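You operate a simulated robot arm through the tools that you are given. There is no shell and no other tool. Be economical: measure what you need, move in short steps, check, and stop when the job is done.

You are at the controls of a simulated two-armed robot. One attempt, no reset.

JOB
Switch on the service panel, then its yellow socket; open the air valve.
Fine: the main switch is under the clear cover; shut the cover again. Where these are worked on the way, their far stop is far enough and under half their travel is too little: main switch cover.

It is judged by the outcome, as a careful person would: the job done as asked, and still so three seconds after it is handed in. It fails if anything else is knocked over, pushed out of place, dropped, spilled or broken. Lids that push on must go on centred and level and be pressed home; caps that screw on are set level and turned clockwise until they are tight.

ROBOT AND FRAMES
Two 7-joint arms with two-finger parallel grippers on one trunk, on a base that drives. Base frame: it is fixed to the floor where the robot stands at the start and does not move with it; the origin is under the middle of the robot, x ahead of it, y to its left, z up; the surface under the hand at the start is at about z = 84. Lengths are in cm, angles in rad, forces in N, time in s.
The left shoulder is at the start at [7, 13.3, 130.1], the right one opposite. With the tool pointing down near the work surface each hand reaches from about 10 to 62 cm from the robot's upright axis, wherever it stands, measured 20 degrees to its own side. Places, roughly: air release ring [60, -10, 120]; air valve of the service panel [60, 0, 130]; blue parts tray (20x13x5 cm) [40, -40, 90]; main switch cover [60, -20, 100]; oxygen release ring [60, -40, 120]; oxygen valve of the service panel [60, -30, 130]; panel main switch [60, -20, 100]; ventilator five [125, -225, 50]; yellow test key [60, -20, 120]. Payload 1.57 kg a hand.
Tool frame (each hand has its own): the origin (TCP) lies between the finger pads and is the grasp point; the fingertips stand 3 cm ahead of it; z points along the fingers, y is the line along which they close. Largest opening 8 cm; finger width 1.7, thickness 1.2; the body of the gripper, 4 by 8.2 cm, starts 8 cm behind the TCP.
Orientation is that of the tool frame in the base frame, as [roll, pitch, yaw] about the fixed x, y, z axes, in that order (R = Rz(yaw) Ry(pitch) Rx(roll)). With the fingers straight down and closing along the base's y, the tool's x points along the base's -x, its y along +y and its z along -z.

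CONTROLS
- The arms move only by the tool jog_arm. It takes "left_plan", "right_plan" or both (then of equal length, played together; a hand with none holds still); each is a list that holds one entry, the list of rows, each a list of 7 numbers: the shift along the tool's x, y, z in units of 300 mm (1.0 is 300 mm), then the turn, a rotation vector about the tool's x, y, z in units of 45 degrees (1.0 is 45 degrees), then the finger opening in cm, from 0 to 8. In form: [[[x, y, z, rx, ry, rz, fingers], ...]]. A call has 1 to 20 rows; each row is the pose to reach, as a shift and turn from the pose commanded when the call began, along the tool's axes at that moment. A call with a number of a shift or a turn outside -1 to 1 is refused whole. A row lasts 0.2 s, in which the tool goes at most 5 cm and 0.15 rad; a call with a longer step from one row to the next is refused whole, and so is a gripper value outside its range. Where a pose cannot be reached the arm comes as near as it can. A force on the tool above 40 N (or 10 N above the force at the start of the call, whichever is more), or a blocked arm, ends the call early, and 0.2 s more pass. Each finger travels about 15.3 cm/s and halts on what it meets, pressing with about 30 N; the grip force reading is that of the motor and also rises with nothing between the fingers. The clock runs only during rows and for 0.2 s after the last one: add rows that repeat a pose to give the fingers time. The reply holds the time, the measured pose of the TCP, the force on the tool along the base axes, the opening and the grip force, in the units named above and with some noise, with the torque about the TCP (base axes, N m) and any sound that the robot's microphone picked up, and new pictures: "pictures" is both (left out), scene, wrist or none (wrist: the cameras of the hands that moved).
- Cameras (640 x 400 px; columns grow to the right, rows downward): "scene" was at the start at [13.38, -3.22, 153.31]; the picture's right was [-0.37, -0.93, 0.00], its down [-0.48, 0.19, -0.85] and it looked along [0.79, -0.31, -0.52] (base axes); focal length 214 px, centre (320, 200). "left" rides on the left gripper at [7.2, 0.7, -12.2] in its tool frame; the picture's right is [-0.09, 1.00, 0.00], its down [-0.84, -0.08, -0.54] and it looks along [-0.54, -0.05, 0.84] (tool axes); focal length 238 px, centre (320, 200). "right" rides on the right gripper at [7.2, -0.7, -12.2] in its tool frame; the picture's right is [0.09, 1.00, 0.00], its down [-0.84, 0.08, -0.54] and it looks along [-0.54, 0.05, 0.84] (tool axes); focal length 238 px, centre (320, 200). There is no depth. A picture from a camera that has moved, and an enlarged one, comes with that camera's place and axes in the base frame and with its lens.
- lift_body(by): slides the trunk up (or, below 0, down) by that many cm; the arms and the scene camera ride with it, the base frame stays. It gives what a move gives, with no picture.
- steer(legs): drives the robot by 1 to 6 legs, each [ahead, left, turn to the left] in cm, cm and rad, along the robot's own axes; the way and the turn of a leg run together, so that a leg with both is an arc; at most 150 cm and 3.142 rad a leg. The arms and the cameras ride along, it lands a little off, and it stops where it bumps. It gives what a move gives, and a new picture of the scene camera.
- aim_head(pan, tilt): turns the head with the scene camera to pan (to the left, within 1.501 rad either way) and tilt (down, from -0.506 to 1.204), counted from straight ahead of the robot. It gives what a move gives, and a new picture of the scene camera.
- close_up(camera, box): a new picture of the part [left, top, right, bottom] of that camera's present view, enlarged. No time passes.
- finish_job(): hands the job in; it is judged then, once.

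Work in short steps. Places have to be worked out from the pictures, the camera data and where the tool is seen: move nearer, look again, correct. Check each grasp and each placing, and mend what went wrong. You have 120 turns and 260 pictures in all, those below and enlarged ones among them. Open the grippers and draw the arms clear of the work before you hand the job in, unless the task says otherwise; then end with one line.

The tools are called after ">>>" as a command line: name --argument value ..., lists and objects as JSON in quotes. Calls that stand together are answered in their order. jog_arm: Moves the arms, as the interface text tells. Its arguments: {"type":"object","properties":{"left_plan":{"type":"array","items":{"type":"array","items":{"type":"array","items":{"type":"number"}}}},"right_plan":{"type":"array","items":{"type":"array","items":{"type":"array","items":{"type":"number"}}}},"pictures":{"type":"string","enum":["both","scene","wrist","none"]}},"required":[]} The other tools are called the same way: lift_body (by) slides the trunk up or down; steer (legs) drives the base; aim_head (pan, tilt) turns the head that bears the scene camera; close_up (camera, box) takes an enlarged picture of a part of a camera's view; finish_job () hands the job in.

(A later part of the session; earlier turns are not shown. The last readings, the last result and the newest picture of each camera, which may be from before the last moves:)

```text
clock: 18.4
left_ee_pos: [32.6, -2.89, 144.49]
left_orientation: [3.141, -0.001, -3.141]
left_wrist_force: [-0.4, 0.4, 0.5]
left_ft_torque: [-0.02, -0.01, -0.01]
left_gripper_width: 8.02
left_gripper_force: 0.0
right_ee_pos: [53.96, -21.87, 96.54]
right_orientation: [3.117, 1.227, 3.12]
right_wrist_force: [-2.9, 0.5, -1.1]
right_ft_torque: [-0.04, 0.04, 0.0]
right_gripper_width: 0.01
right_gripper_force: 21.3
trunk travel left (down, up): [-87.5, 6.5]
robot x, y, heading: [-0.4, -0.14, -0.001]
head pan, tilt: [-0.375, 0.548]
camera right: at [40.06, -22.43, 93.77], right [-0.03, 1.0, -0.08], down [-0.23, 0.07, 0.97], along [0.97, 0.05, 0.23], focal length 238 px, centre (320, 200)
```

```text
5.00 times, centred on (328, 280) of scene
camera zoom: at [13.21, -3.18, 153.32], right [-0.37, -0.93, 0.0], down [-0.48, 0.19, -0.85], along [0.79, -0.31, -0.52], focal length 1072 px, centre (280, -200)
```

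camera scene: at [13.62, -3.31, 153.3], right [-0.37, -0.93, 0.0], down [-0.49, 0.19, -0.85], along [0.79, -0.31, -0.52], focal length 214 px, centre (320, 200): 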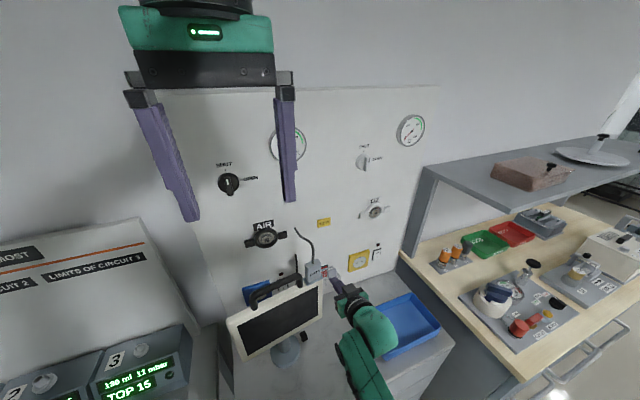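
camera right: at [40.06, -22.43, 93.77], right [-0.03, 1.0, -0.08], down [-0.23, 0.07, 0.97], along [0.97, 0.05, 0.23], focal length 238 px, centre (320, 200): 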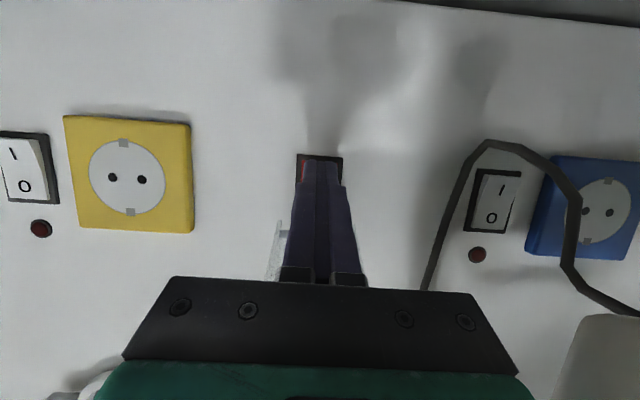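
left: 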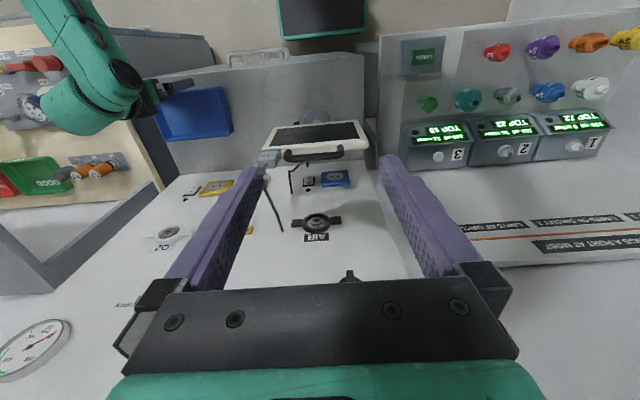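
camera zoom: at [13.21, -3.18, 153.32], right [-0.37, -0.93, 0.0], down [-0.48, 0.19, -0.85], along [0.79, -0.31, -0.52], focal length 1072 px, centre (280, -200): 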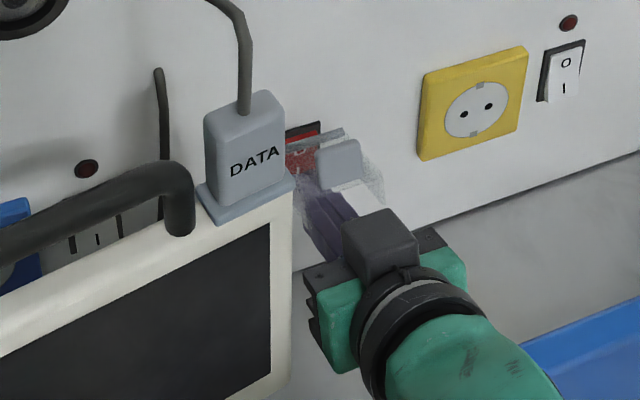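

Little force yet, tip around x≈56.7. I'll press another 1 cm slightly lower, then back off 5 cm to look at the rocker.

>>> jog_arm --right_plan '[[[0.016, 0, 0.005, 0, 0, 0, 0], [0.008, 0, 0.025, 0, 0, 0, 0], [0.002, 0, 0.04, 0, 0, 0, 0], [0.002, 0, 0.04, 0, 0, 0, 0]]]' --pictures "none"

>>> jog_arm --right_plan '[[[0.025, 0, -0.06, 0, 0, 0, 0], [0.055, -0.02, -0.15, 0, 0, 0, 0], [0.08, -0.06, -0.2, 0, 0, 0, 0]]]' --pictures "wrist"

>>> close_up --camera "right" --box '[280, 100, 408, 180]'

```text
clock: 19.3
left_ee_pos: [31.7, -2.86, 144.69]
left_orientation: [3.141, 0.007, 3.138]
left_wrist_force: [-0.8, 0.0, -0.1]
left_ft_torque: [-0.01, 0.03, -0.05]
left_gripper_width: 8.0
left_gripper_force: 0.0
right_ee_pos: [54.14, -21.83, 95.7]
right_orientation: [3.124, 1.218, 3.122]
right_wrist_force: [-25.7, -1.6, 4.9]
right_ft_torque: [0.15, -0.1, -0.01]
right_gripper_width: 0.0
right_gripper_force: 21.6
trunk travel left (down, up): [-87.5, 6.5]
robot x, y, heading: [-0.5, -0.01, -0.002]
head pan, tilt: [-0.375, 0.548]
stopped in row 4 (right hand): the force on the tool passed its limit at 46 N (the readings are from after the stop); the commanded pose is now the measured one
```

```text
clock: 20.1
left_ee_pos: [32.55, -2.85, 144.53]
left_orientation: [-3.141, 0.002, 3.139]
left_wrist_force: [0.4, -0.4, -0.1]
left_ft_torque: [-0.01, -0.01, 0.01]
left_gripper_width: 8.04
left_gripper_force: 0.1
right_ee_pos: [48.14, -23.69, 95.31]
right_orientation: [3.118, 1.213, 3.119]
right_wrist_force: [-0.2, -0.7, -0.7]
right_ft_torque: [0.01, -0.01, 0.01]
right_gripper_width: 0.0
right_gripper_force: 21.3
trunk travel left (down, up): [-87.5, 6.5]
robot x, y, heading: [0.07, 0.03, 0.001]
head pan, tilt: [-0.375, 0.548]
camera right: at [34.19, -24.38, 92.89], right [-0.03, 1.0, -0.08], down [-0.22, 0.07, 0.97], along [0.98, 0.05, 0.21], focal length 238 px, centre (320, 200)
```

right: 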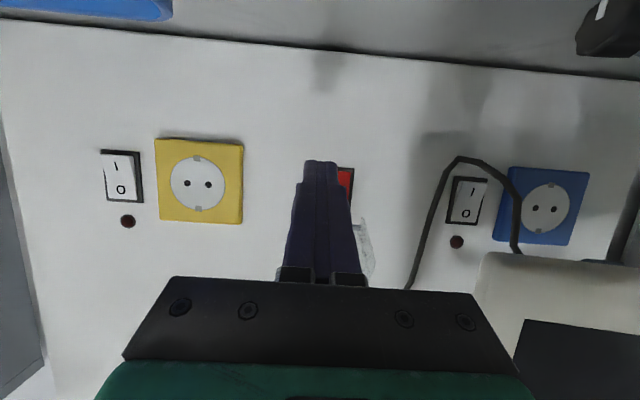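

```text
5.00 times, centred on (344, 140) of right
camera zoom: at [34.19, -24.38, 92.89], right [-0.03, 1.0, -0.08], down [-0.22, 0.07, 0.97], along [0.98, 0.05, 0.21], focal length 1192 px, centre (200, 500)
```

zoom: 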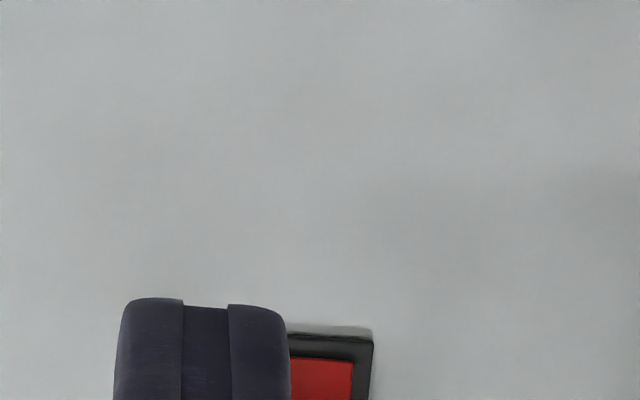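

I'll shift the hand right a bit to see past the fingers.

>>> jog_arm --right_plan '[[[0.02, -0.06, -0.04, 0, 0, 0, 0], [0.04, -0.13, -0.08, 0, 0, 0, 0]]]' --pictures "wrist"

>>> close_up --camera "right" --box '[310, 130, 438, 210]'

```text
clock: 20.7
left_ee_pos: [32.54, -3.16, 144.58]
left_orientation: [3.14, 0.001, 3.139]
left_wrist_force: [-0.4, -0.1, 0.1]
left_ft_torque: [0.03, -0.02, 0.02]
left_gripper_width: 8.0
left_gripper_force: 0.2
right_ee_pos: [45.57, -27.57, 94.83]
right_orientation: [3.117, 1.215, 3.117]
right_wrist_force: [0.9, 0.3, -0.3]
right_ft_torque: [0.03, -0.02, -0.01]
right_gripper_width: 0.0
right_gripper_force: 21.4
trunk travel left (down, up): [-87.5, 6.5]
robot x, y, heading: [-0.6, 0.34, -0.001]
head pan, tilt: [-0.375, 0.548]
camera right: at [31.65, -28.26, 92.39], right [-0.03, 1.0, -0.08], down [-0.22, 0.07, 0.97], along [0.98, 0.05, 0.21], focal length 238 px, centre (320, 200)
```

right: 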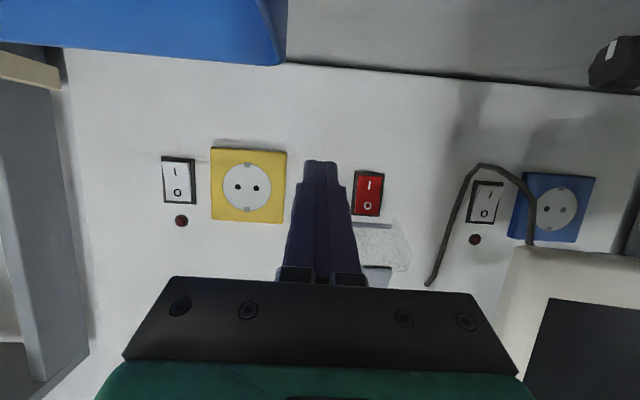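

```text
5.00 times, centred on (374, 170) of right
camera zoom: at [31.65, -28.26, 92.39], right [-0.03, 1.0, -0.08], down [-0.22, 0.07, 0.97], along [0.98, 0.05, 0.21], focal length 1192 px, centre (50, 350)
```

zoom: 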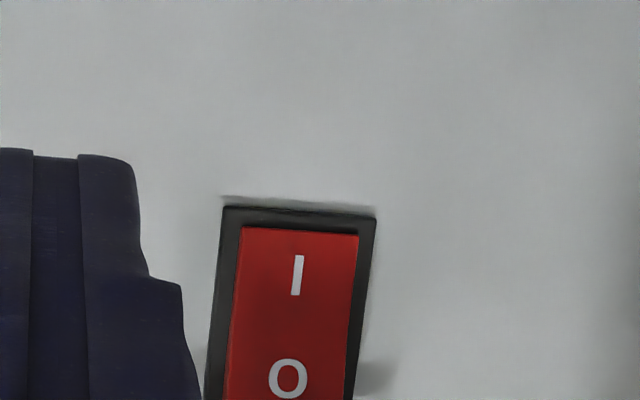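

>>> close_up --camera "right" --box '[330, 155, 410, 225]'

>>> close_up --camera "right" --box '[140, 140, 220, 210]'

```text
5.71 times, centred on (370, 190) of right
camera zoom: at [31.65, -28.26, 92.39], right [-0.03, 1.0, -0.08], down [-0.22, 0.07, 0.97], along [0.98, 0.05, 0.21], focal length 1362 px, centre (34, 257)
```

zoom: 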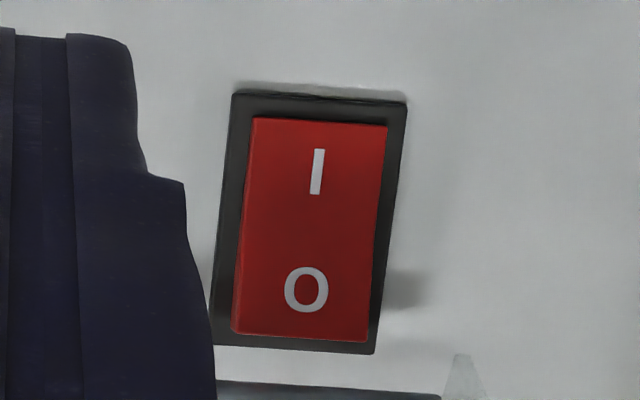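

```text
5.71 times, centred on (180, 175) of right
camera zoom: at [31.65, -28.26, 92.39], right [-0.03, 1.0, -0.08], down [-0.22, 0.07, 0.97], along [0.98, 0.05, 0.21], focal length 1362 px, centre (1120, 343)
```

zoom: 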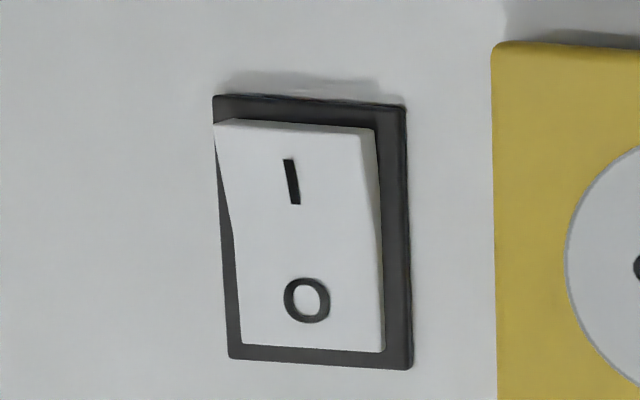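

The red rocker's "O" end now protrudes and "I" is pressed in, so the main switch is on. To shut the cover (about horizontal now), I'll raise the hand on the right side, then come over the top and press it down.

>>> jog_arm --right_plan '[[[-0.11, 0, -0.018, 0, 0, 0, 0], [-0.22, 0, -0.036, 0, 0, 0, 0], [-0.33, 0, -0.054, 0, 0, 0, 0], [-0.435, 0, -0.072, 0, 0, 0, 0], [-0.435, 0, -0.072, 0, 0, 0, 0]]]' --pictures "both"

>>> close_up --camera "scene" --box '[264, 230, 392, 310]'

```text
clock: 21.9
left_ee_pos: [32.69, -2.81, 144.55]
left_orientation: [3.141, -0.001, 3.14]
left_wrist_force: [0.2, 1.3, 0.0]
left_ft_torque: [-0.01, -0.03, -0.01]
left_gripper_width: 8.01
left_gripper_force: 0.1
right_ee_pos: [48.02, -27.62, 107.59]
right_orientation: [3.119, 1.213, 3.121]
right_wrist_force: [-0.3, 0.6, 0.1]
right_ft_torque: [0.02, 0.0, -0.02]
right_gripper_width: 0.0
right_gripper_force: 20.9
trunk travel left (down, up): [-87.5, 6.5]
robot x, y, heading: [0.12, 0.31, -0.002]
head pan, tilt: [-0.375, 0.548]
camera scene: at [13.23, -3.22, 153.31], right [-0.37, -0.93, 0.0], down [-0.48, 0.19, -0.85], along [0.79, -0.31, -0.52], focal length 214 px, centre (320, 200)
camera right: at [34.12, -28.26, 105.14], right [-0.03, 1.0, -0.08], down [-0.21, 0.07, 0.97], along [0.98, 0.05, 0.21], focal length 238 px, centre (320, 200)
```

scene: 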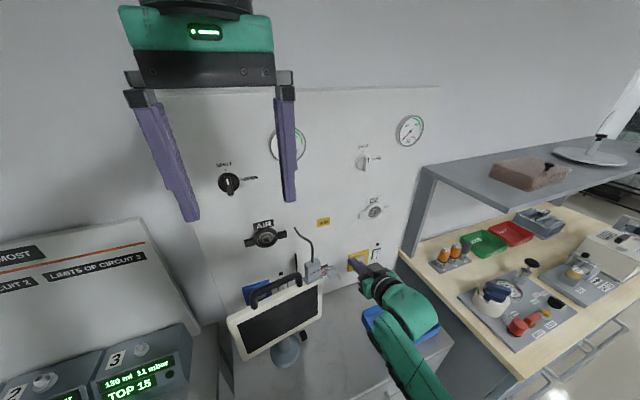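
right: 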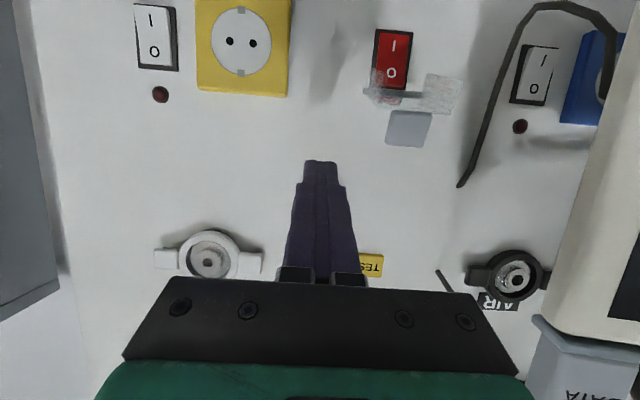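

```text
5.00 times, centred on (328, 270) of scene
camera zoom: at [13.23, -3.22, 153.31], right [-0.37, -0.93, 0.0], down [-0.48, 0.19, -0.85], along [0.79, -0.31, -0.52], focal length 1072 px, centre (280, -150)
```

zoom: 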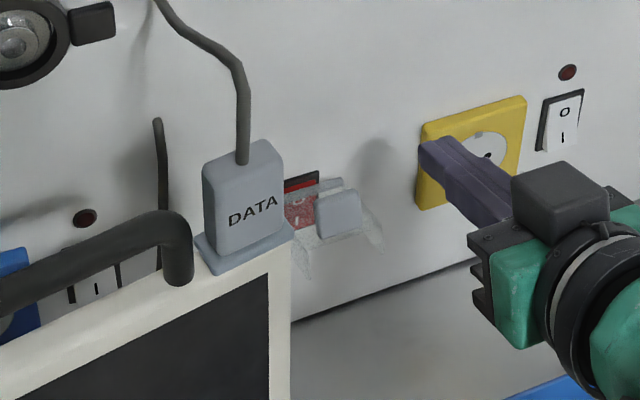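

The lip is near [50.6,-21.9,103.3], cover just above horizontal. I'll move over it at y≈-23.4 and press down about 8 cm in small steps.

>>> jog_arm --right_plan '[[[-0.03, 0.07, 0.02, 0, 0, 0, 0], [-0.03, 0.14, 0.032, 0, 0, 0, 0], [0.02, 0.14, 0.05, 0, 0, 0, 0], [0.06, 0.14, 0.065, 0, 0, 0, 0], [0.1, 0.14, 0.08, 0, 0, 0, 0], [0.14, 0.14, 0.095, 0, 0, 0, 0], [0.18, 0.14, 0.11, 0, 0, 0, 0], [0.22, 0.14, 0.125, 0, 0, 0, 0]]]' --pictures "both"

>>> close_up --camera "scene" --box '[264, 230, 392, 310]'

```text
clock: 23.7
left_ee_pos: [32.66, -2.85, 144.39]
left_orientation: [3.14, -0.001, 3.14]
left_wrist_force: [-0.2, -0.3, 0.1]
left_ft_torque: [0.0, -0.03, 0.02]
left_gripper_width: 7.99
left_gripper_force: 0.0
right_ee_pos: [49.59, -23.11, 100.38]
right_orientation: [3.123, 1.212, 3.123]
right_wrist_force: [0.6, 0.2, -0.4]
right_ft_torque: [0.03, -0.03, 0.02]
right_gripper_width: 0.0
right_gripper_force: 21.2
trunk travel left (down, up): [-87.5, 6.5]
robot x, y, heading: [-0.22, -0.05, -0.0]
head pan, tilt: [-0.375, 0.548]
camera scene: at [13.3, -3.18, 153.31], right [-0.37, -0.93, 0.0], down [-0.48, 0.19, -0.85], along [0.79, -0.31, -0.52], focal length 214 px, centre (320, 200)
camera right: at [35.61, -23.71, 97.92], right [-0.03, 1.0, -0.08], down [-0.21, 0.07, 0.97], along [0.98, 0.05, 0.21], focal length 238 px, centre (320, 200)
```

scene: 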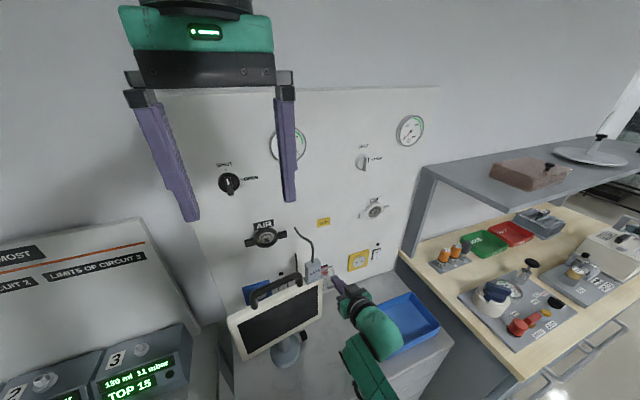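
right: 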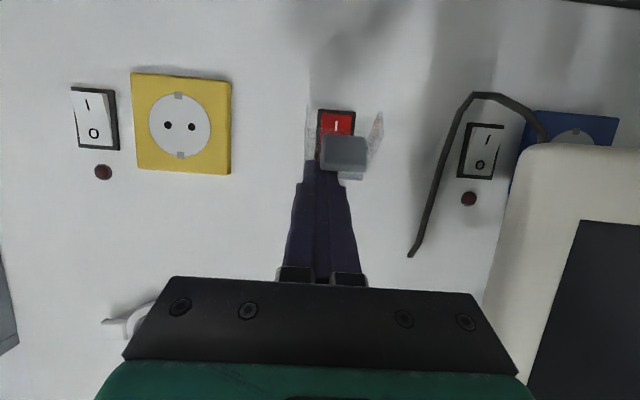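

```text
5.00 times, centred on (328, 270) of scene
camera zoom: at [13.3, -3.18, 153.31], right [-0.37, -0.93, 0.0], down [-0.48, 0.19, -0.85], along [0.79, -0.31, -0.52], focal length 1072 px, centre (280, -150)
```

zoom: 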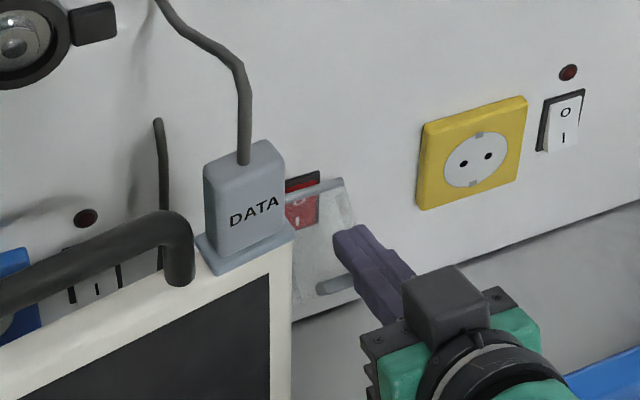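

The cover is now about 40° open. I'll press down a bit more, then back off and lower the tip in front of the lip for the final push.

>>> jog_arm --right_plan '[[[0.04, 0, 0.015, 0, 0, 0, 0], [0.078, 0, 0.029, 0, 0, 0, 0], [0.11, 0, -0.06, 0, 0, 0, 0], [0.147, 0, -0.159, 0, 0, 0, 0], [0.18, 0.02, -0.146, 0, 0, 0, 0], [0.216, 0.04, -0.134, 0, 0, 0, 0], [0.216, 0.04, -0.134, 0, 0, 0, 0]]]' --pictures "wrist"

>>> close_up --camera "scene" --box '[264, 230, 392, 310]'

```text
clock: 25.3
left_ee_pos: [32.64, -2.81, 144.47]
left_orientation: [-3.142, 0.001, -3.141]
left_wrist_force: [-0.5, -0.3, 0.6]
left_ft_torque: [-0.01, 0.01, -0.02]
left_gripper_width: 7.99
left_gripper_force: 0.0
right_ee_pos: [43.37, -22.03, 95.77]
right_orientation: [3.123, 1.212, 3.124]
right_wrist_force: [0.1, 0.3, -0.7]
right_ft_torque: [-0.04, -0.01, -0.03]
right_gripper_width: 0.01
right_gripper_force: 21.3
trunk travel left (down, up): [-87.5, 6.5]
robot x, y, heading: [-0.3, -0.09, 0.0]
head pan, tilt: [-0.375, 0.548]
camera right: at [29.48, -22.6, 93.32], right [-0.03, 1.0, -0.08], down [-0.21, 0.07, 0.97], along [0.98, 0.05, 0.21], focal length 238 px, centre (320, 200)
```

right: 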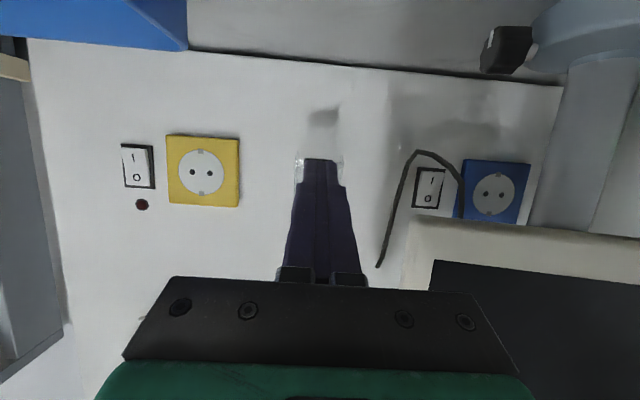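

```text
5.00 times, centred on (328, 270) of scene
camera zoom: at [13.14, -3.23, 153.32], right [-0.37, -0.93, 0.0], down [-0.48, 0.19, -0.85], along [0.79, -0.31, -0.52], focal length 1072 px, centre (280, -150)
```

zoom: 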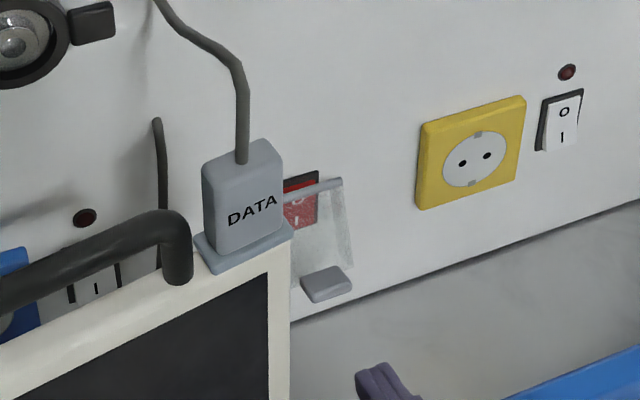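

The cover is nearly shut (~15°). Push forward on the lip's front until it seats.

>>> jog_arm --right_plan '[[[-0.035, 0, 0.094, 0, 0, 0, 0], [-0.055, 0, 0.15, 0, 0, 0, 0], [-0.062, 0, 0.168, 0, 0, 0, 0], [-0.069, 0, 0.187, 0, 0, 0, 0], [-0.076, 0, 0.206, 0, 0, 0, 0], [-0.08, 0, 0.216, 0, 0, 0, 0]]]' --pictures "none"

>>> close_up --camera "scene" --box '[264, 230, 392, 310]'

```text
clock: 26.7
left_ee_pos: [32.59, -2.99, 144.57]
left_orientation: [3.139, 0.0, 3.139]
left_wrist_force: [0.3, -0.1, 0.1]
left_ft_torque: [0.0, -0.01, 0.02]
left_gripper_width: 7.99
left_gripper_force: 0.0
right_ee_pos: [49.89, -22.13, 94.95]
right_orientation: [3.116, 1.194, 3.116]
right_wrist_force: [-23.0, 2.0, -28.8]
right_ft_torque: [0.05, 0.56, 0.31]
right_gripper_width: 0.0
right_gripper_force: 21.1
trunk travel left (down, up): [-87.5, 6.5]
robot x, y, heading: [-0.3, -0.08, -0.003]
head pan, tilt: [-0.375, 0.548]
```

```text
5.00 times, centred on (328, 270) of scene
camera zoom: at [13.06, -3.42, 153.29], right [-0.37, -0.93, 0.0], down [-0.48, 0.19, -0.85], along [0.79, -0.31, -0.52], focal length 1072 px, centre (280, -150)
```

zoom: 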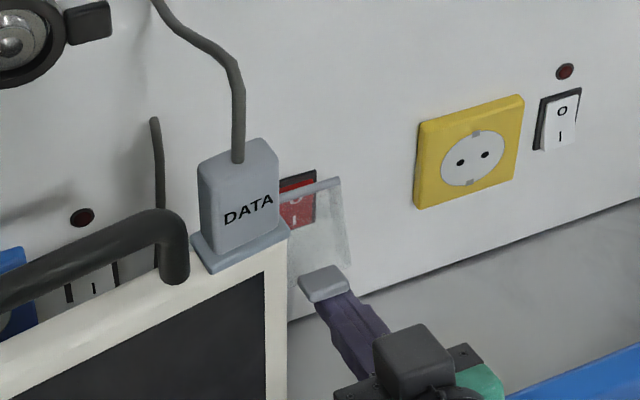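

The tip caught under the lip's edge. I'll back off, go higher, and push on the clear plate just above the lip (z≈97).

>>> jog_arm --right_plan '[[[0.035, 0, -0.07, 0, 0, 0, 0], [0.074, 0, -0.15, 0, 0, 0, 0], [0.01, 0, -0.175, 0, 0, 0, 0], [-0.041, 0, -0.195, 0, 0, 0, 0], [-0.07, 0, -0.12, 0, 0, 0, 0], [-0.1, 0, -0.05, 0, 0, 0, 0], [-0.114, 0, -0.01, 0, 0, 0, 0], [-0.122, 0, 0.01, 0, 0, 0, 0], [-0.129, 0, 0.028, 0, 0, 0, 0]]]' --pictures "wrist"

>>> close_up --camera "scene" --box '[264, 230, 392, 310]'

```text
clock: 28.7
left_ee_pos: [32.72, -2.86, 144.39]
left_orientation: [3.14, 0.001, 3.141]
left_wrist_force: [-0.2, 0.1, 1.4]
left_ft_torque: [-0.01, -0.02, 0.02]
left_gripper_width: 7.99
left_gripper_force: 0.0
right_ee_pos: [52.37, -22.27, 99.15]
right_orientation: [3.12, 1.213, 3.119]
right_wrist_force: [0.0, 1.0, 0.0]
right_ft_torque: [0.0, -0.04, 0.01]
right_gripper_width: 0.01
right_gripper_force: 20.8
trunk travel left (down, up): [-87.5, 6.5]
robot x, y, heading: [-0.21, 0.34, 0.002]
head pan, tilt: [-0.375, 0.548]
camera right: at [38.48, -22.79, 96.69], right [-0.03, 1.0, -0.08], down [-0.21, 0.07, 0.97], along [0.98, 0.05, 0.21], focal length 238 px, centre (320, 200)
```

right: 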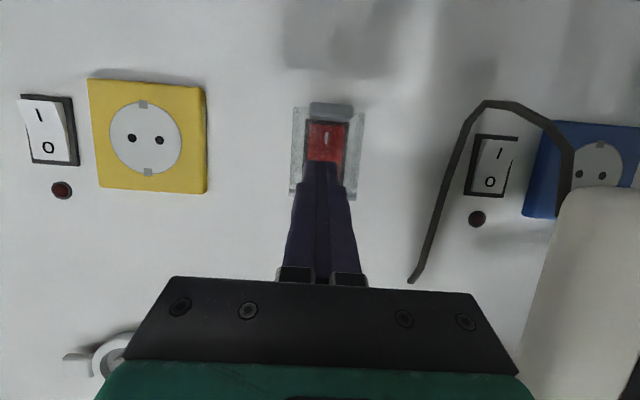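

```text
5.00 times, centred on (328, 270) of scene
camera zoom: at [13.22, -3.19, 153.32], right [-0.37, -0.93, 0.0], down [-0.48, 0.19, -0.85], along [0.79, -0.31, -0.52], focal length 1072 px, centre (280, -150)
```

zoom: 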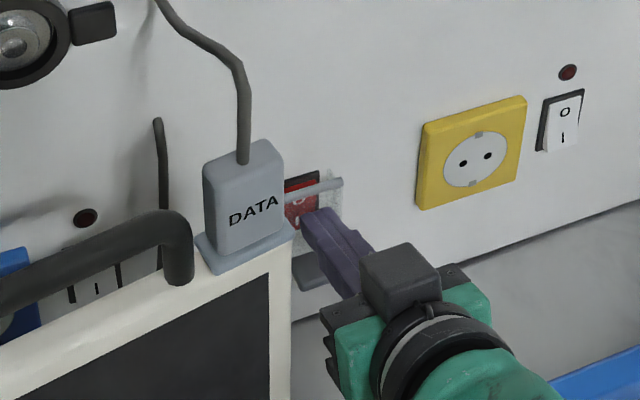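

Cover looks nearly shut; no contact force yet, so I push on a little for certainty, then retreat and inspect.

>>> jog_arm --right_plan '[[[0.0, 0, 0.02, 0, 0, 0, 0], [0.01, 0, 0.035, 0, 0, 0, 0], [0.015, 0, 0.05, 0, 0, 0, 0], [0.015, 0, 0.05, 0, 0, 0, 0]]]' --pictures "none"

>>> jog_arm --right_plan '[[[-0.005, 0, -0.08, 0, 0, 0, 0], [-0.005, -0.05, -0.2, 0, 0, 0, 0], [0.02, -0.15, -0.28, 0, 0, 0, 0], [0.04, -0.2, -0.3, 0, 0, 0, 0]]]' --pictures "wrist"

>>> close_up --camera "scene" --box '[296, 240, 392, 300]'

```text
clock: 29.6
left_ee_pos: [31.01, -2.7, 144.74]
left_orientation: [-3.14, 0.011, 3.139]
left_wrist_force: [-0.4, 0.2, -0.2]
left_ft_torque: [-0.03, 0.0, 0.03]
left_gripper_width: 8.0
left_gripper_force: 0.0
right_ee_pos: [52.53, -22.11, 98.78]
right_orientation: [3.131, 1.225, 3.128]
right_wrist_force: [-37.1, -0.2, 12.7]
right_ft_torque: [0.11, -0.31, 0.04]
right_gripper_width: 0.0
right_gripper_force: 20.9
trunk travel left (down, up): [-87.5, 6.5]
robot x, y, heading: [-0.3, 0.21, -0.004]
head pan, tilt: [-0.375, 0.548]
stopped in row 4 (right hand): the force on the tool passed its limit at 46 N (the readings are from after the stop); the commanded pose is now the measured one
```

```text
clock: 30.6
left_ee_pos: [32.97, -2.94, 144.41]
left_orientation: [3.139, -0.003, 3.14]
left_wrist_force: [0.6, 0.8, 0.2]
left_ft_torque: [0.04, 0.03, 0.0]
left_gripper_width: 8.0
left_gripper_force: 0.0
right_ee_pos: [44.84, -28.18, 99.95]
right_orientation: [3.122, 1.211, 3.122]
right_wrist_force: [0.2, -0.2, -0.2]
right_ft_torque: [0.01, -0.02, -0.01]
right_gripper_width: 0.03
right_gripper_force: 20.9
trunk travel left (down, up): [-87.5, 6.5]
robot x, y, heading: [-0.38, 0.09, 0.001]
head pan, tilt: [-0.375, 0.548]
camera right: at [30.97, -28.84, 97.59], right [-0.03, 1.0, -0.08], down [-0.21, 0.07, 0.97], along [0.98, 0.05, 0.21], focal length 238 px, centre (320, 200)
```

right: 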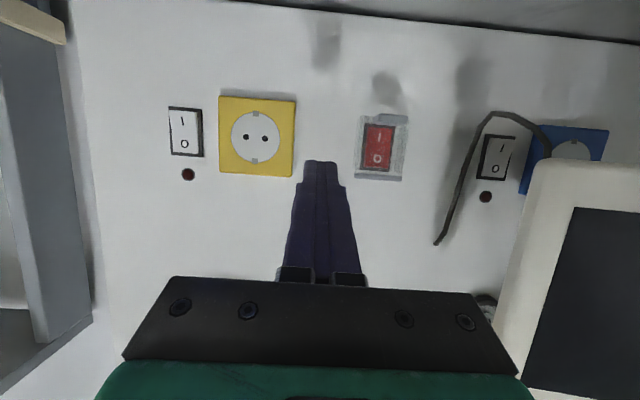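

```text
6.67 times, centred on (344, 270) of scene
camera zoom: at [13.58, -3.36, 153.27], right [-0.37, -0.93, 0.0], down [-0.49, 0.19, -0.85], along [0.79, -0.31, -0.52], focal length 1430 px, centre (160, -267)
```

zoom: 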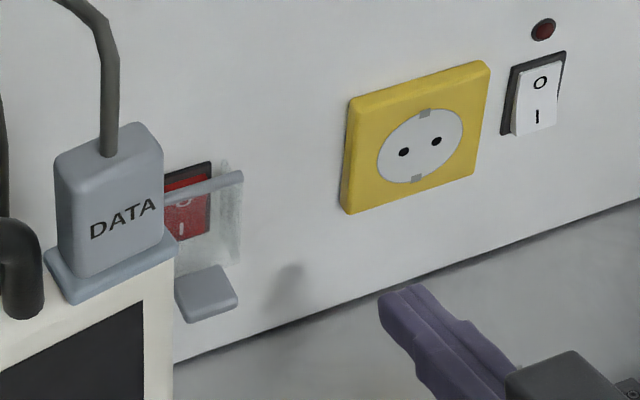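

The cover is shut and matches its starting picture. Next I'll move the right hand in front of the yellow socket's rocker (≈[57,-42,97]), pitched a bit more to clear the tray.

>>> jog_arm --right_plan '[[[0.01, -0.12, 0.01, 0, 0.08, 0, 0], [0.02, -0.25, 0.03, 0, 0.16, 0, 0], [0.035, -0.37, 0.045, 0, 0.253, 0, 0], [0.048, -0.46, 0.061, 0, 0.253, 0, 0], [0.048, -0.46, 0.061, 0, 0.253, 0, 0]]]' --pictures "both"

>>> close_up --camera "scene" --box '[310, 230, 438, 310]'

```text
clock: 31.8
left_ee_pos: [32.66, -2.88, 144.5]
left_orientation: [-3.14, 0.0, 3.14]
left_wrist_force: [0.2, -0.5, -0.3]
left_ft_torque: [0.0, 0.03, 0.02]
left_gripper_width: 8.02
left_gripper_force: 0.0
right_ee_pos: [45.84, -42.19, 97.75]
right_orientation: [3.129, 1.014, 3.129]
right_wrist_force: [0.4, -0.5, 0.1]
right_ft_torque: [0.0, -0.01, -0.05]
right_gripper_width: 0.02
right_gripper_force: 20.9
trunk travel left (down, up): [-87.5, 6.5]
robot x, y, heading: [-0.19, -0.22, -0.001]
head pan, tilt: [-0.375, 0.548]
camera scene: at [13.25, -3.25, 153.31], right [-0.37, -0.93, 0.0], down [-0.48, 0.19, -0.85], along [0.79, -0.31, -0.52], focal length 214 px, centre (320, 200)
camera right: at [31.74, -42.77, 98.18], right [-0.05, 1.0, -0.07], down [-0.02, 0.07, 1.0], along [1.0, 0.05, 0.01], focal length 238 px, centre (320, 200)
```

scene: 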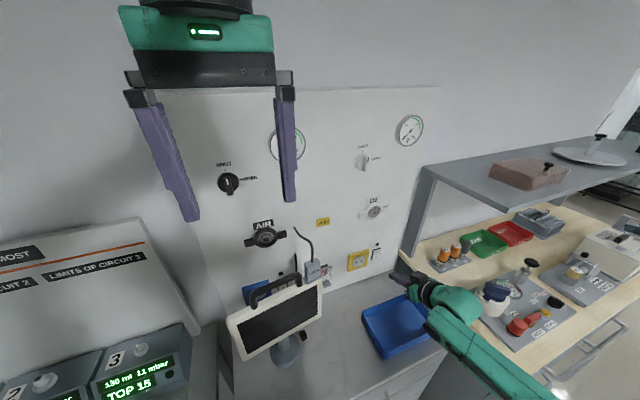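
right: 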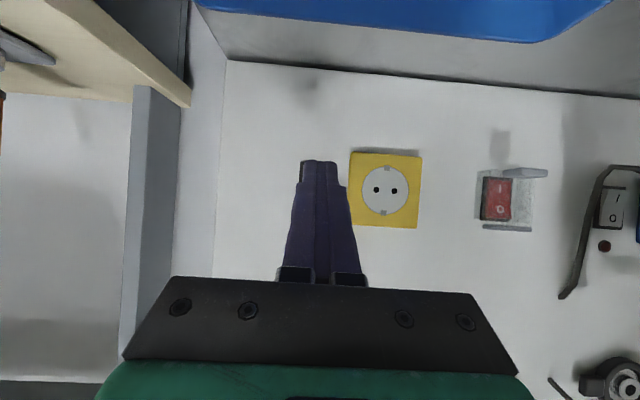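

```text
5.00 times, centred on (374, 270) of scene
camera zoom: at [13.25, -3.25, 153.31], right [-0.37, -0.93, 0.0], down [-0.48, 0.19, -0.85], along [0.79, -0.31, -0.52], focal length 1072 px, centre (50, -150)
```

zoom: 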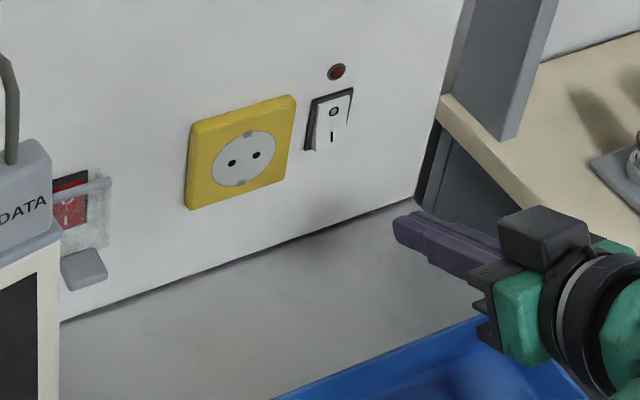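

Rocker is directly ahead (y≈-42.05). Advance and press the lower "I" half in small steps.

>>> jog_arm --right_plan '[[[-0.02, 0.003, 0.07, 0, 0, 0, 0], [-0.053, 0.003, 0.163, 0, 0, 0, 0], [-0.075, 0.003, 0.2, 0, 0, 0, 0], [-0.09, 0.003, 0.225, 0, 0, 0, 0], [-0.1, 0.003, 0.241, 0, 0, 0, 0], [-0.11, 0.003, 0.257, 0, 0, 0, 0], [-0.121, 0.003, 0.274, 0, 0, 0, 0], [-0.121, 0.003, 0.274, 0, 0, 0, 0]]]' --pictures "none"

>>> close_up --camera "scene" --box '[310, 230, 438, 310]'

```text
clock: 33.6
left_ee_pos: [31.9, -3.03, 144.63]
left_orientation: [-3.141, 0.006, 3.139]
left_wrist_force: [-0.5, -0.5, -0.4]
left_ft_torque: [-0.02, -0.01, 0.0]
left_gripper_width: 8.03
left_gripper_force: 0.0
right_ee_pos: [54.08, -42.09, 96.58]
right_orientation: [3.131, 1.012, 3.127]
right_wrist_force: [-24.0, 0.6, -4.3]
right_ft_torque: [-0.35, 0.36, -0.03]
right_gripper_width: 0.01
right_gripper_force: 21.0
trunk travel left (down, up): [-87.5, 6.5]
robot x, y, heading: [-0.5, 0.08, -0.001]
head pan, tilt: [-0.375, 0.548]
```

```text
5.00 times, centred on (374, 270) of scene
camera zoom: at [12.44, -3.25, 153.37], right [-0.37, -0.93, 0.0], down [-0.48, 0.19, -0.86], along [0.8, -0.31, -0.52], focal length 1072 px, centre (50, -150)
```

zoom: 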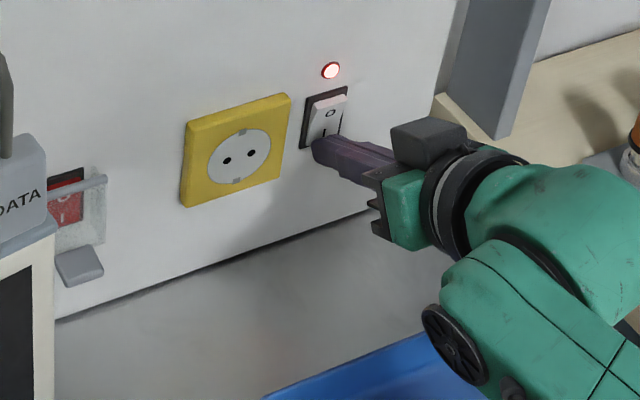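

The lamp above the rocker is lit: yellow socket is on. I'll retract the right hand to a clear parking place.

>>> jog_arm --right_plan '[[[0.05, 0, -0.09, 0, 0, 0, 0], [0.1, 0, -0.21, 0, 0, 0, 0], [0.1, 0.03, -0.33, 0, 0.17, 0, 0], [0.06, 0.05, -0.46, 0, 0.34, 0, 0], [0.03, 0.07, -0.58, 0, 0.5, 0, 0]]]' --pictures "scene"

>>> close_up --camera "scene" --box '[220, 220, 412, 340]'

```text
clock: 34.8
left_ee_pos: [32.46, -2.87, 144.53]
left_orientation: [3.141, 0.002, 3.14]
left_wrist_force: [-0.5, -0.3, -0.9]
left_ft_torque: [0.01, -0.05, -0.04]
left_gripper_width: 8.0
left_gripper_force: 0.1
right_ee_pos: [39.31, -39.67, 105.0]
right_orientation: [3.134, 0.622, 3.137]
right_wrist_force: [0.1, 0.7, -0.6]
right_ft_torque: [0.0, -0.01, 0.01]
right_gripper_width: 0.0
right_gripper_force: 21.2
trunk travel left (down, up): [-87.5, 6.5]
robot x, y, heading: [-0.21, -0.28, -0.002]
head pan, tilt: [-0.375, 0.548]
camera scene: at [13.02, -3.14, 153.33], right [-0.37, -0.93, 0.0], down [-0.48, 0.19, -0.85], along [0.79, -0.31, -0.52], focal length 214 px, centre (320, 200)
```

scene: 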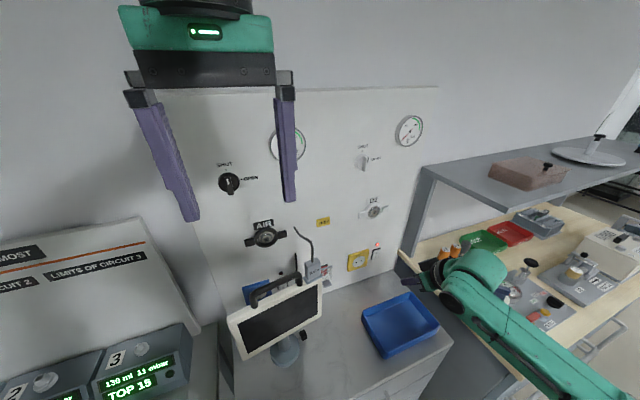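

```text
3.33 times, centred on (316, 280) of scene
camera zoom: at [13.02, -3.14, 153.33], right [-0.37, -0.93, 0.0], down [-0.48, 0.19, -0.85], along [0.79, -0.31, -0.52], focal length 715 px, centre (333, -67)
```

zoom: 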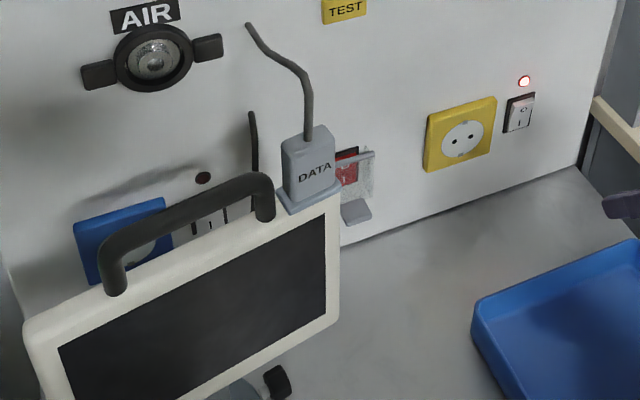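

All good there. Now the left hand for the air valve (≈[57,0,133]): rotate it to point forward in two stages.

>>> jog_arm --left_plan '[[[0, 0.02, 0.0, 0, -0.17, 0, 6], [-0.02, 0.04, 0.01, 0, -0.34, 0, 6], [-0.04, 0.06, 0.02, 0, -0.51, 0, 6], [-0.06, 0.08, 0.05, 0, -0.68, 0, 6], [-0.08, 0.09, 0.08, 0, -0.85, 0, 6], [-0.1, 0.1, 0.12, 0, -1.0, 0, 6]]]' --pictures "none"

```text
clock: 36.2
left_ee_pos: [36.17, 0.43, 140.77]
left_orientation: [-3.129, 0.768, -3.116]
left_wrist_force: [0.2, 0.0, -0.4]
left_ft_torque: [0.06, -0.02, -0.01]
left_gripper_width: 6.01
left_gripper_force: 0.1
right_ee_pos: [39.57, -39.88, 104.8]
right_orientation: [3.135, 0.621, 3.134]
right_wrist_force: [0.1, 0.5, 0.2]
right_ft_torque: [0.01, 0.0, 0.01]
right_gripper_width: 0.0
right_gripper_force: 20.8
trunk travel left (down, up): [-87.5, 6.5]
robot x, y, heading: [-0.24, -0.06, -0.0]
head pan, tilt: [-0.375, 0.548]
```

>>> jog_arm --left_plan '[[[0, 0, 0.05, 0, -0.17, 0, 6], [0, 0, 0.1, 0, -0.34, 0, 6], [0, 0, 0.16, 0, -0.51, 0, 6], [0, 0, 0.22, 0, -0.68, 0, 6], [0, -0.01, 0.27, 0, -0.85, 0, 6], [0, -0.013, 0.3, 0, -1.0, 0, 6], [0, -0.013, 0.3, 0, -1.0, 0, 6]]]' --pictures "both"

```text
clock: 37.8
left_ee_pos: [41.96, -0.28, 134.44]
left_orientation: [0.694, 1.57, 0.695]
left_wrist_force: [-0.6, -0.1, -0.1]
left_ft_torque: [-0.01, 0.01, 0.02]
left_gripper_width: 6.03
left_gripper_force: 0.1
right_ee_pos: [39.43, -39.76, 104.9]
right_orientation: [3.134, 0.623, 3.134]
right_wrist_force: [-0.8, 0.4, 0.0]
right_ft_torque: [-0.02, 0.01, 0.01]
right_gripper_width: 0.02
right_gripper_force: 21.7
trunk travel left (down, up): [-87.5, 6.5]
robot x, y, heading: [-0.11, 0.22, -0.001]
head pan, tilt: [-0.375, 0.548]
camera scene: at [13.15, -3.22, 153.32], right [-0.37, -0.93, 0.0], down [-0.48, 0.19, -0.85], along [0.79, -0.31, -0.52], focal length 214 px, centre (320, 200)
camera left: at [29.76, 0.51, 127.48], right [0.0, 1.0, 0.09], down [-0.54, -0.08, 0.84], along [0.84, -0.05, 0.54], focal length 238 px, centre (320, 200)
```

scene: 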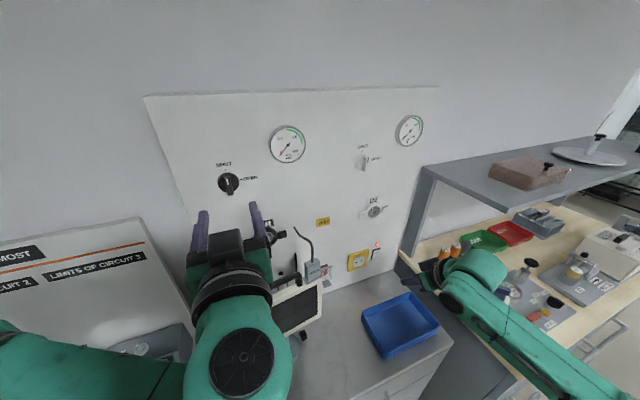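
left: 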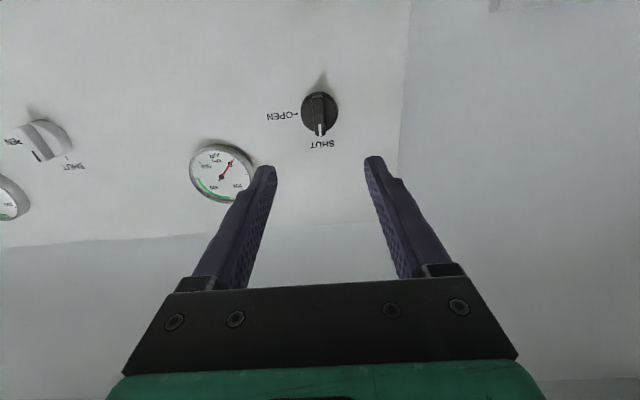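

>>> close_up --camera "left" --box '[272, 75, 368, 135]'

>>> close_up --camera "scene" --box '[196, 155, 276, 205]'

```text
6.67 times, centred on (320, 105) of left
camera zoom: at [29.76, 0.51, 127.48], right [0.0, 1.0, 0.09], down [-0.54, -0.08, 0.84], along [0.84, -0.05, 0.54], focal length 1589 px, centre (320, 833)
```

zoom: 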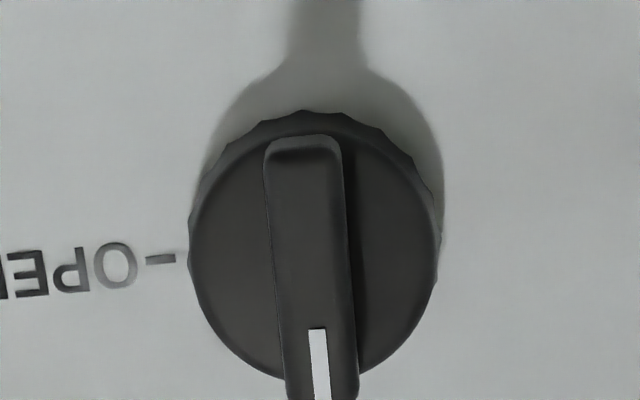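

```text
8.00 times, centred on (236, 180) of scene
camera zoom: at [13.15, -3.22, 153.32], right [-0.37, -0.93, 0.0], down [-0.48, 0.19, -0.85], along [0.79, -0.31, -0.52], focal length 1716 px, centre (992, 360)
```

zoom: 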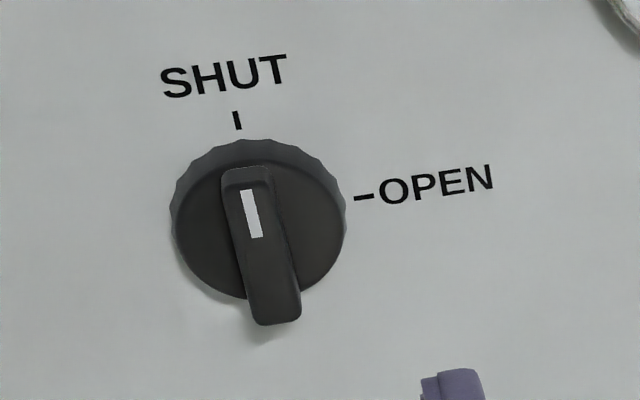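

Disc face centre triangulates to [56.6, 0, 133.4]; the grip bar is 1.2 cm wide and vertical. I advance to straddle the bar and close.

>>> jog_arm --left_plan '[[[0.02, 0.004, 0.1, 0, 0, 0, 4.5], [0.035, 0.008, 0.2, 0, 0, 0, 4.5], [0.035, 0.008, 0.28, 0, 0, 0, 4.5], [0.035, 0.008, 0.33, 0, 0, 0, 4.5], [0.035, 0.008, 0.363, 0, 0, 0, 4.5], [0.035, 0.008, 0.363, 0, 0, 0, 4.5]]]' --pictures "both"

>>> close_up --camera "scene" --box '[180, 140, 276, 200]'

```text
clock: 39.2
left_ee_pos: [52.89, -0.05, 133.58]
left_orientation: [-2.201, 1.571, -2.203]
left_wrist_force: [0.2, -0.5, 0.9]
left_ft_torque: [0.02, -0.01, -0.02]
left_gripper_width: 4.5
left_gripper_force: 0.1
right_ee_pos: [39.51, -39.79, 104.79]
right_orientation: [3.134, 0.622, 3.135]
right_wrist_force: [0.0, 0.1, 0.8]
right_ft_torque: [-0.02, -0.01, 0.01]
right_gripper_width: 0.0
right_gripper_force: 21.1
trunk travel left (down, up): [-87.5, 6.5]
robot x, y, heading: [-0.2, 0.12, -0.001]
head pan, tilt: [-0.375, 0.548]
camera scene: at [13.16, -3.23, 153.31], right [-0.37, -0.93, 0.0], down [-0.48, 0.19, -0.85], along [0.79, -0.31, -0.52], focal length 214 px, centre (320, 200)
camera left: at [40.66, 0.66, 126.46], right [0.0, 1.0, 0.09], down [-0.54, -0.08, 0.84], along [0.84, -0.05, 0.54], focal length 238 px, centre (320, 200)
```

scene: 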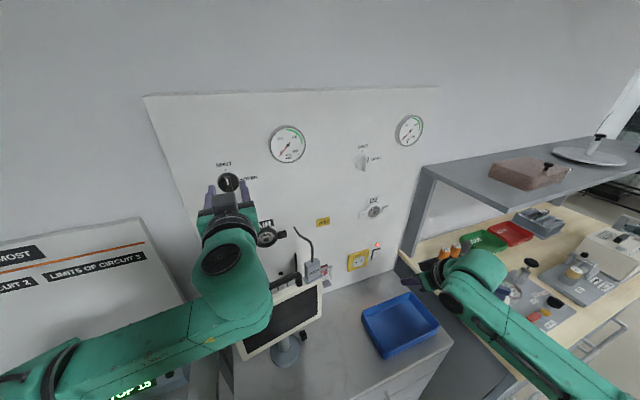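
left: 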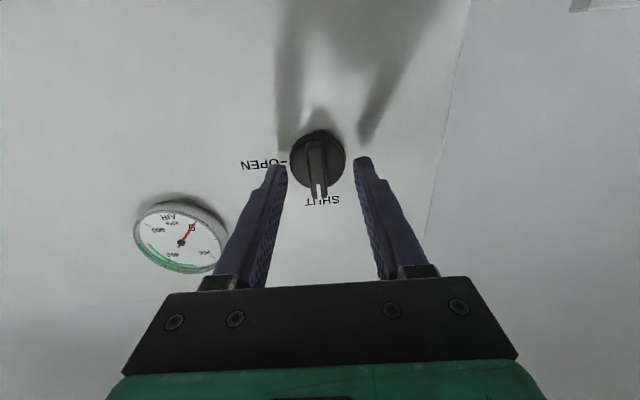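

```text
6.67 times, centred on (228, 170) of scene
camera zoom: at [13.16, -3.23, 153.31], right [-0.37, -0.93, 0.0], down [-0.48, 0.19, -0.85], along [0.79, -0.31, -0.52], focal length 1430 px, centre (933, 400)
```

zoom: 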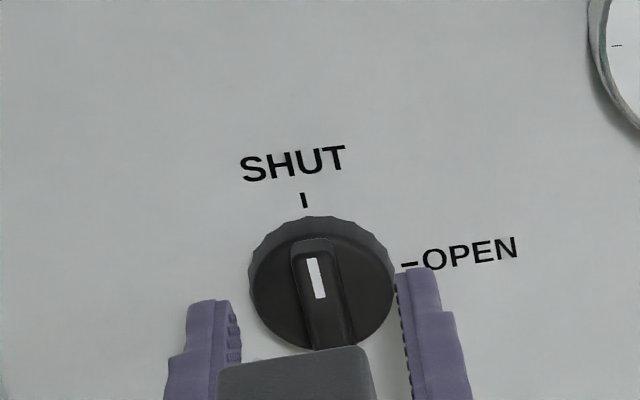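

Aligned; I close on the bar with a 0.3 cm raise and 0.3 cm advance.

>>> jog_arm --left_plan '[[[-0.01, 0, 0.01, 0, 0, 0, 4.5], [-0.01, 0, 0.01, 0, 0, 0, 0.6], [-0.01, 0, 0.01, 0, 0, 0, 0.6], [-0.01, 0, 0.01, 0, 0, 0, 0.6]]]' --pictures "wrist"

>>> close_up --camera "scene" --box '[180, 140, 276, 200]'

```text
clock: 40.2
left_ee_pos: [53.26, -0.31, 133.78]
left_orientation: [2.171, 1.569, 2.168]
left_wrist_force: [-0.5, -3.1, -0.8]
left_ft_torque: [0.02, 0.27, -0.08]
left_gripper_width: 1.19
left_gripper_force: 29.3
right_ee_pos: [39.52, -39.9, 104.86]
right_orientation: [3.133, 0.62, 3.135]
right_wrist_force: [-0.5, 0.6, 0.7]
right_ft_torque: [0.01, -0.02, -0.02]
right_gripper_width: 0.01
right_gripper_force: 21.3
trunk travel left (down, up): [-87.5, 6.5]
robot x, y, heading: [-0.24, 0.33, 0.001]
head pan, tilt: [-0.375, 0.548]
camera left: at [40.95, 0.5, 126.76], right [0.0, 1.0, 0.09], down [-0.54, -0.08, 0.84], along [0.84, -0.05, 0.54], focal length 238 px, centre (320, 200)
```

left: 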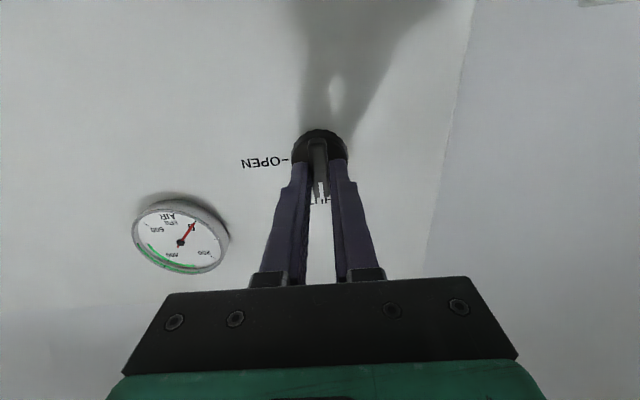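

```text
6.67 times, centred on (228, 170) of scene
camera zoom: at [13.21, -3.41, 153.3], right [-0.37, -0.93, 0.0], down [-0.48, 0.19, -0.85], along [0.79, -0.31, -0.52], focal length 1430 px, centre (933, 400)
```

zoom: 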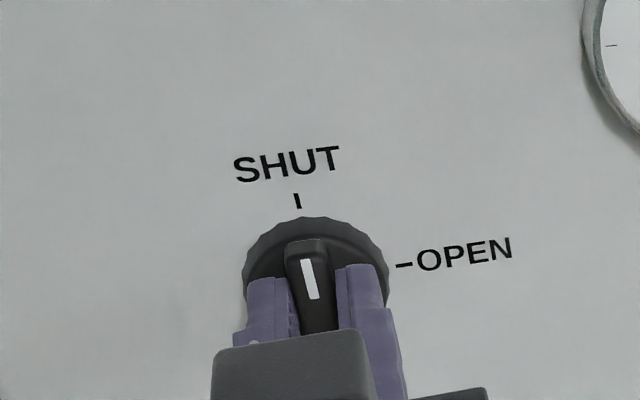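

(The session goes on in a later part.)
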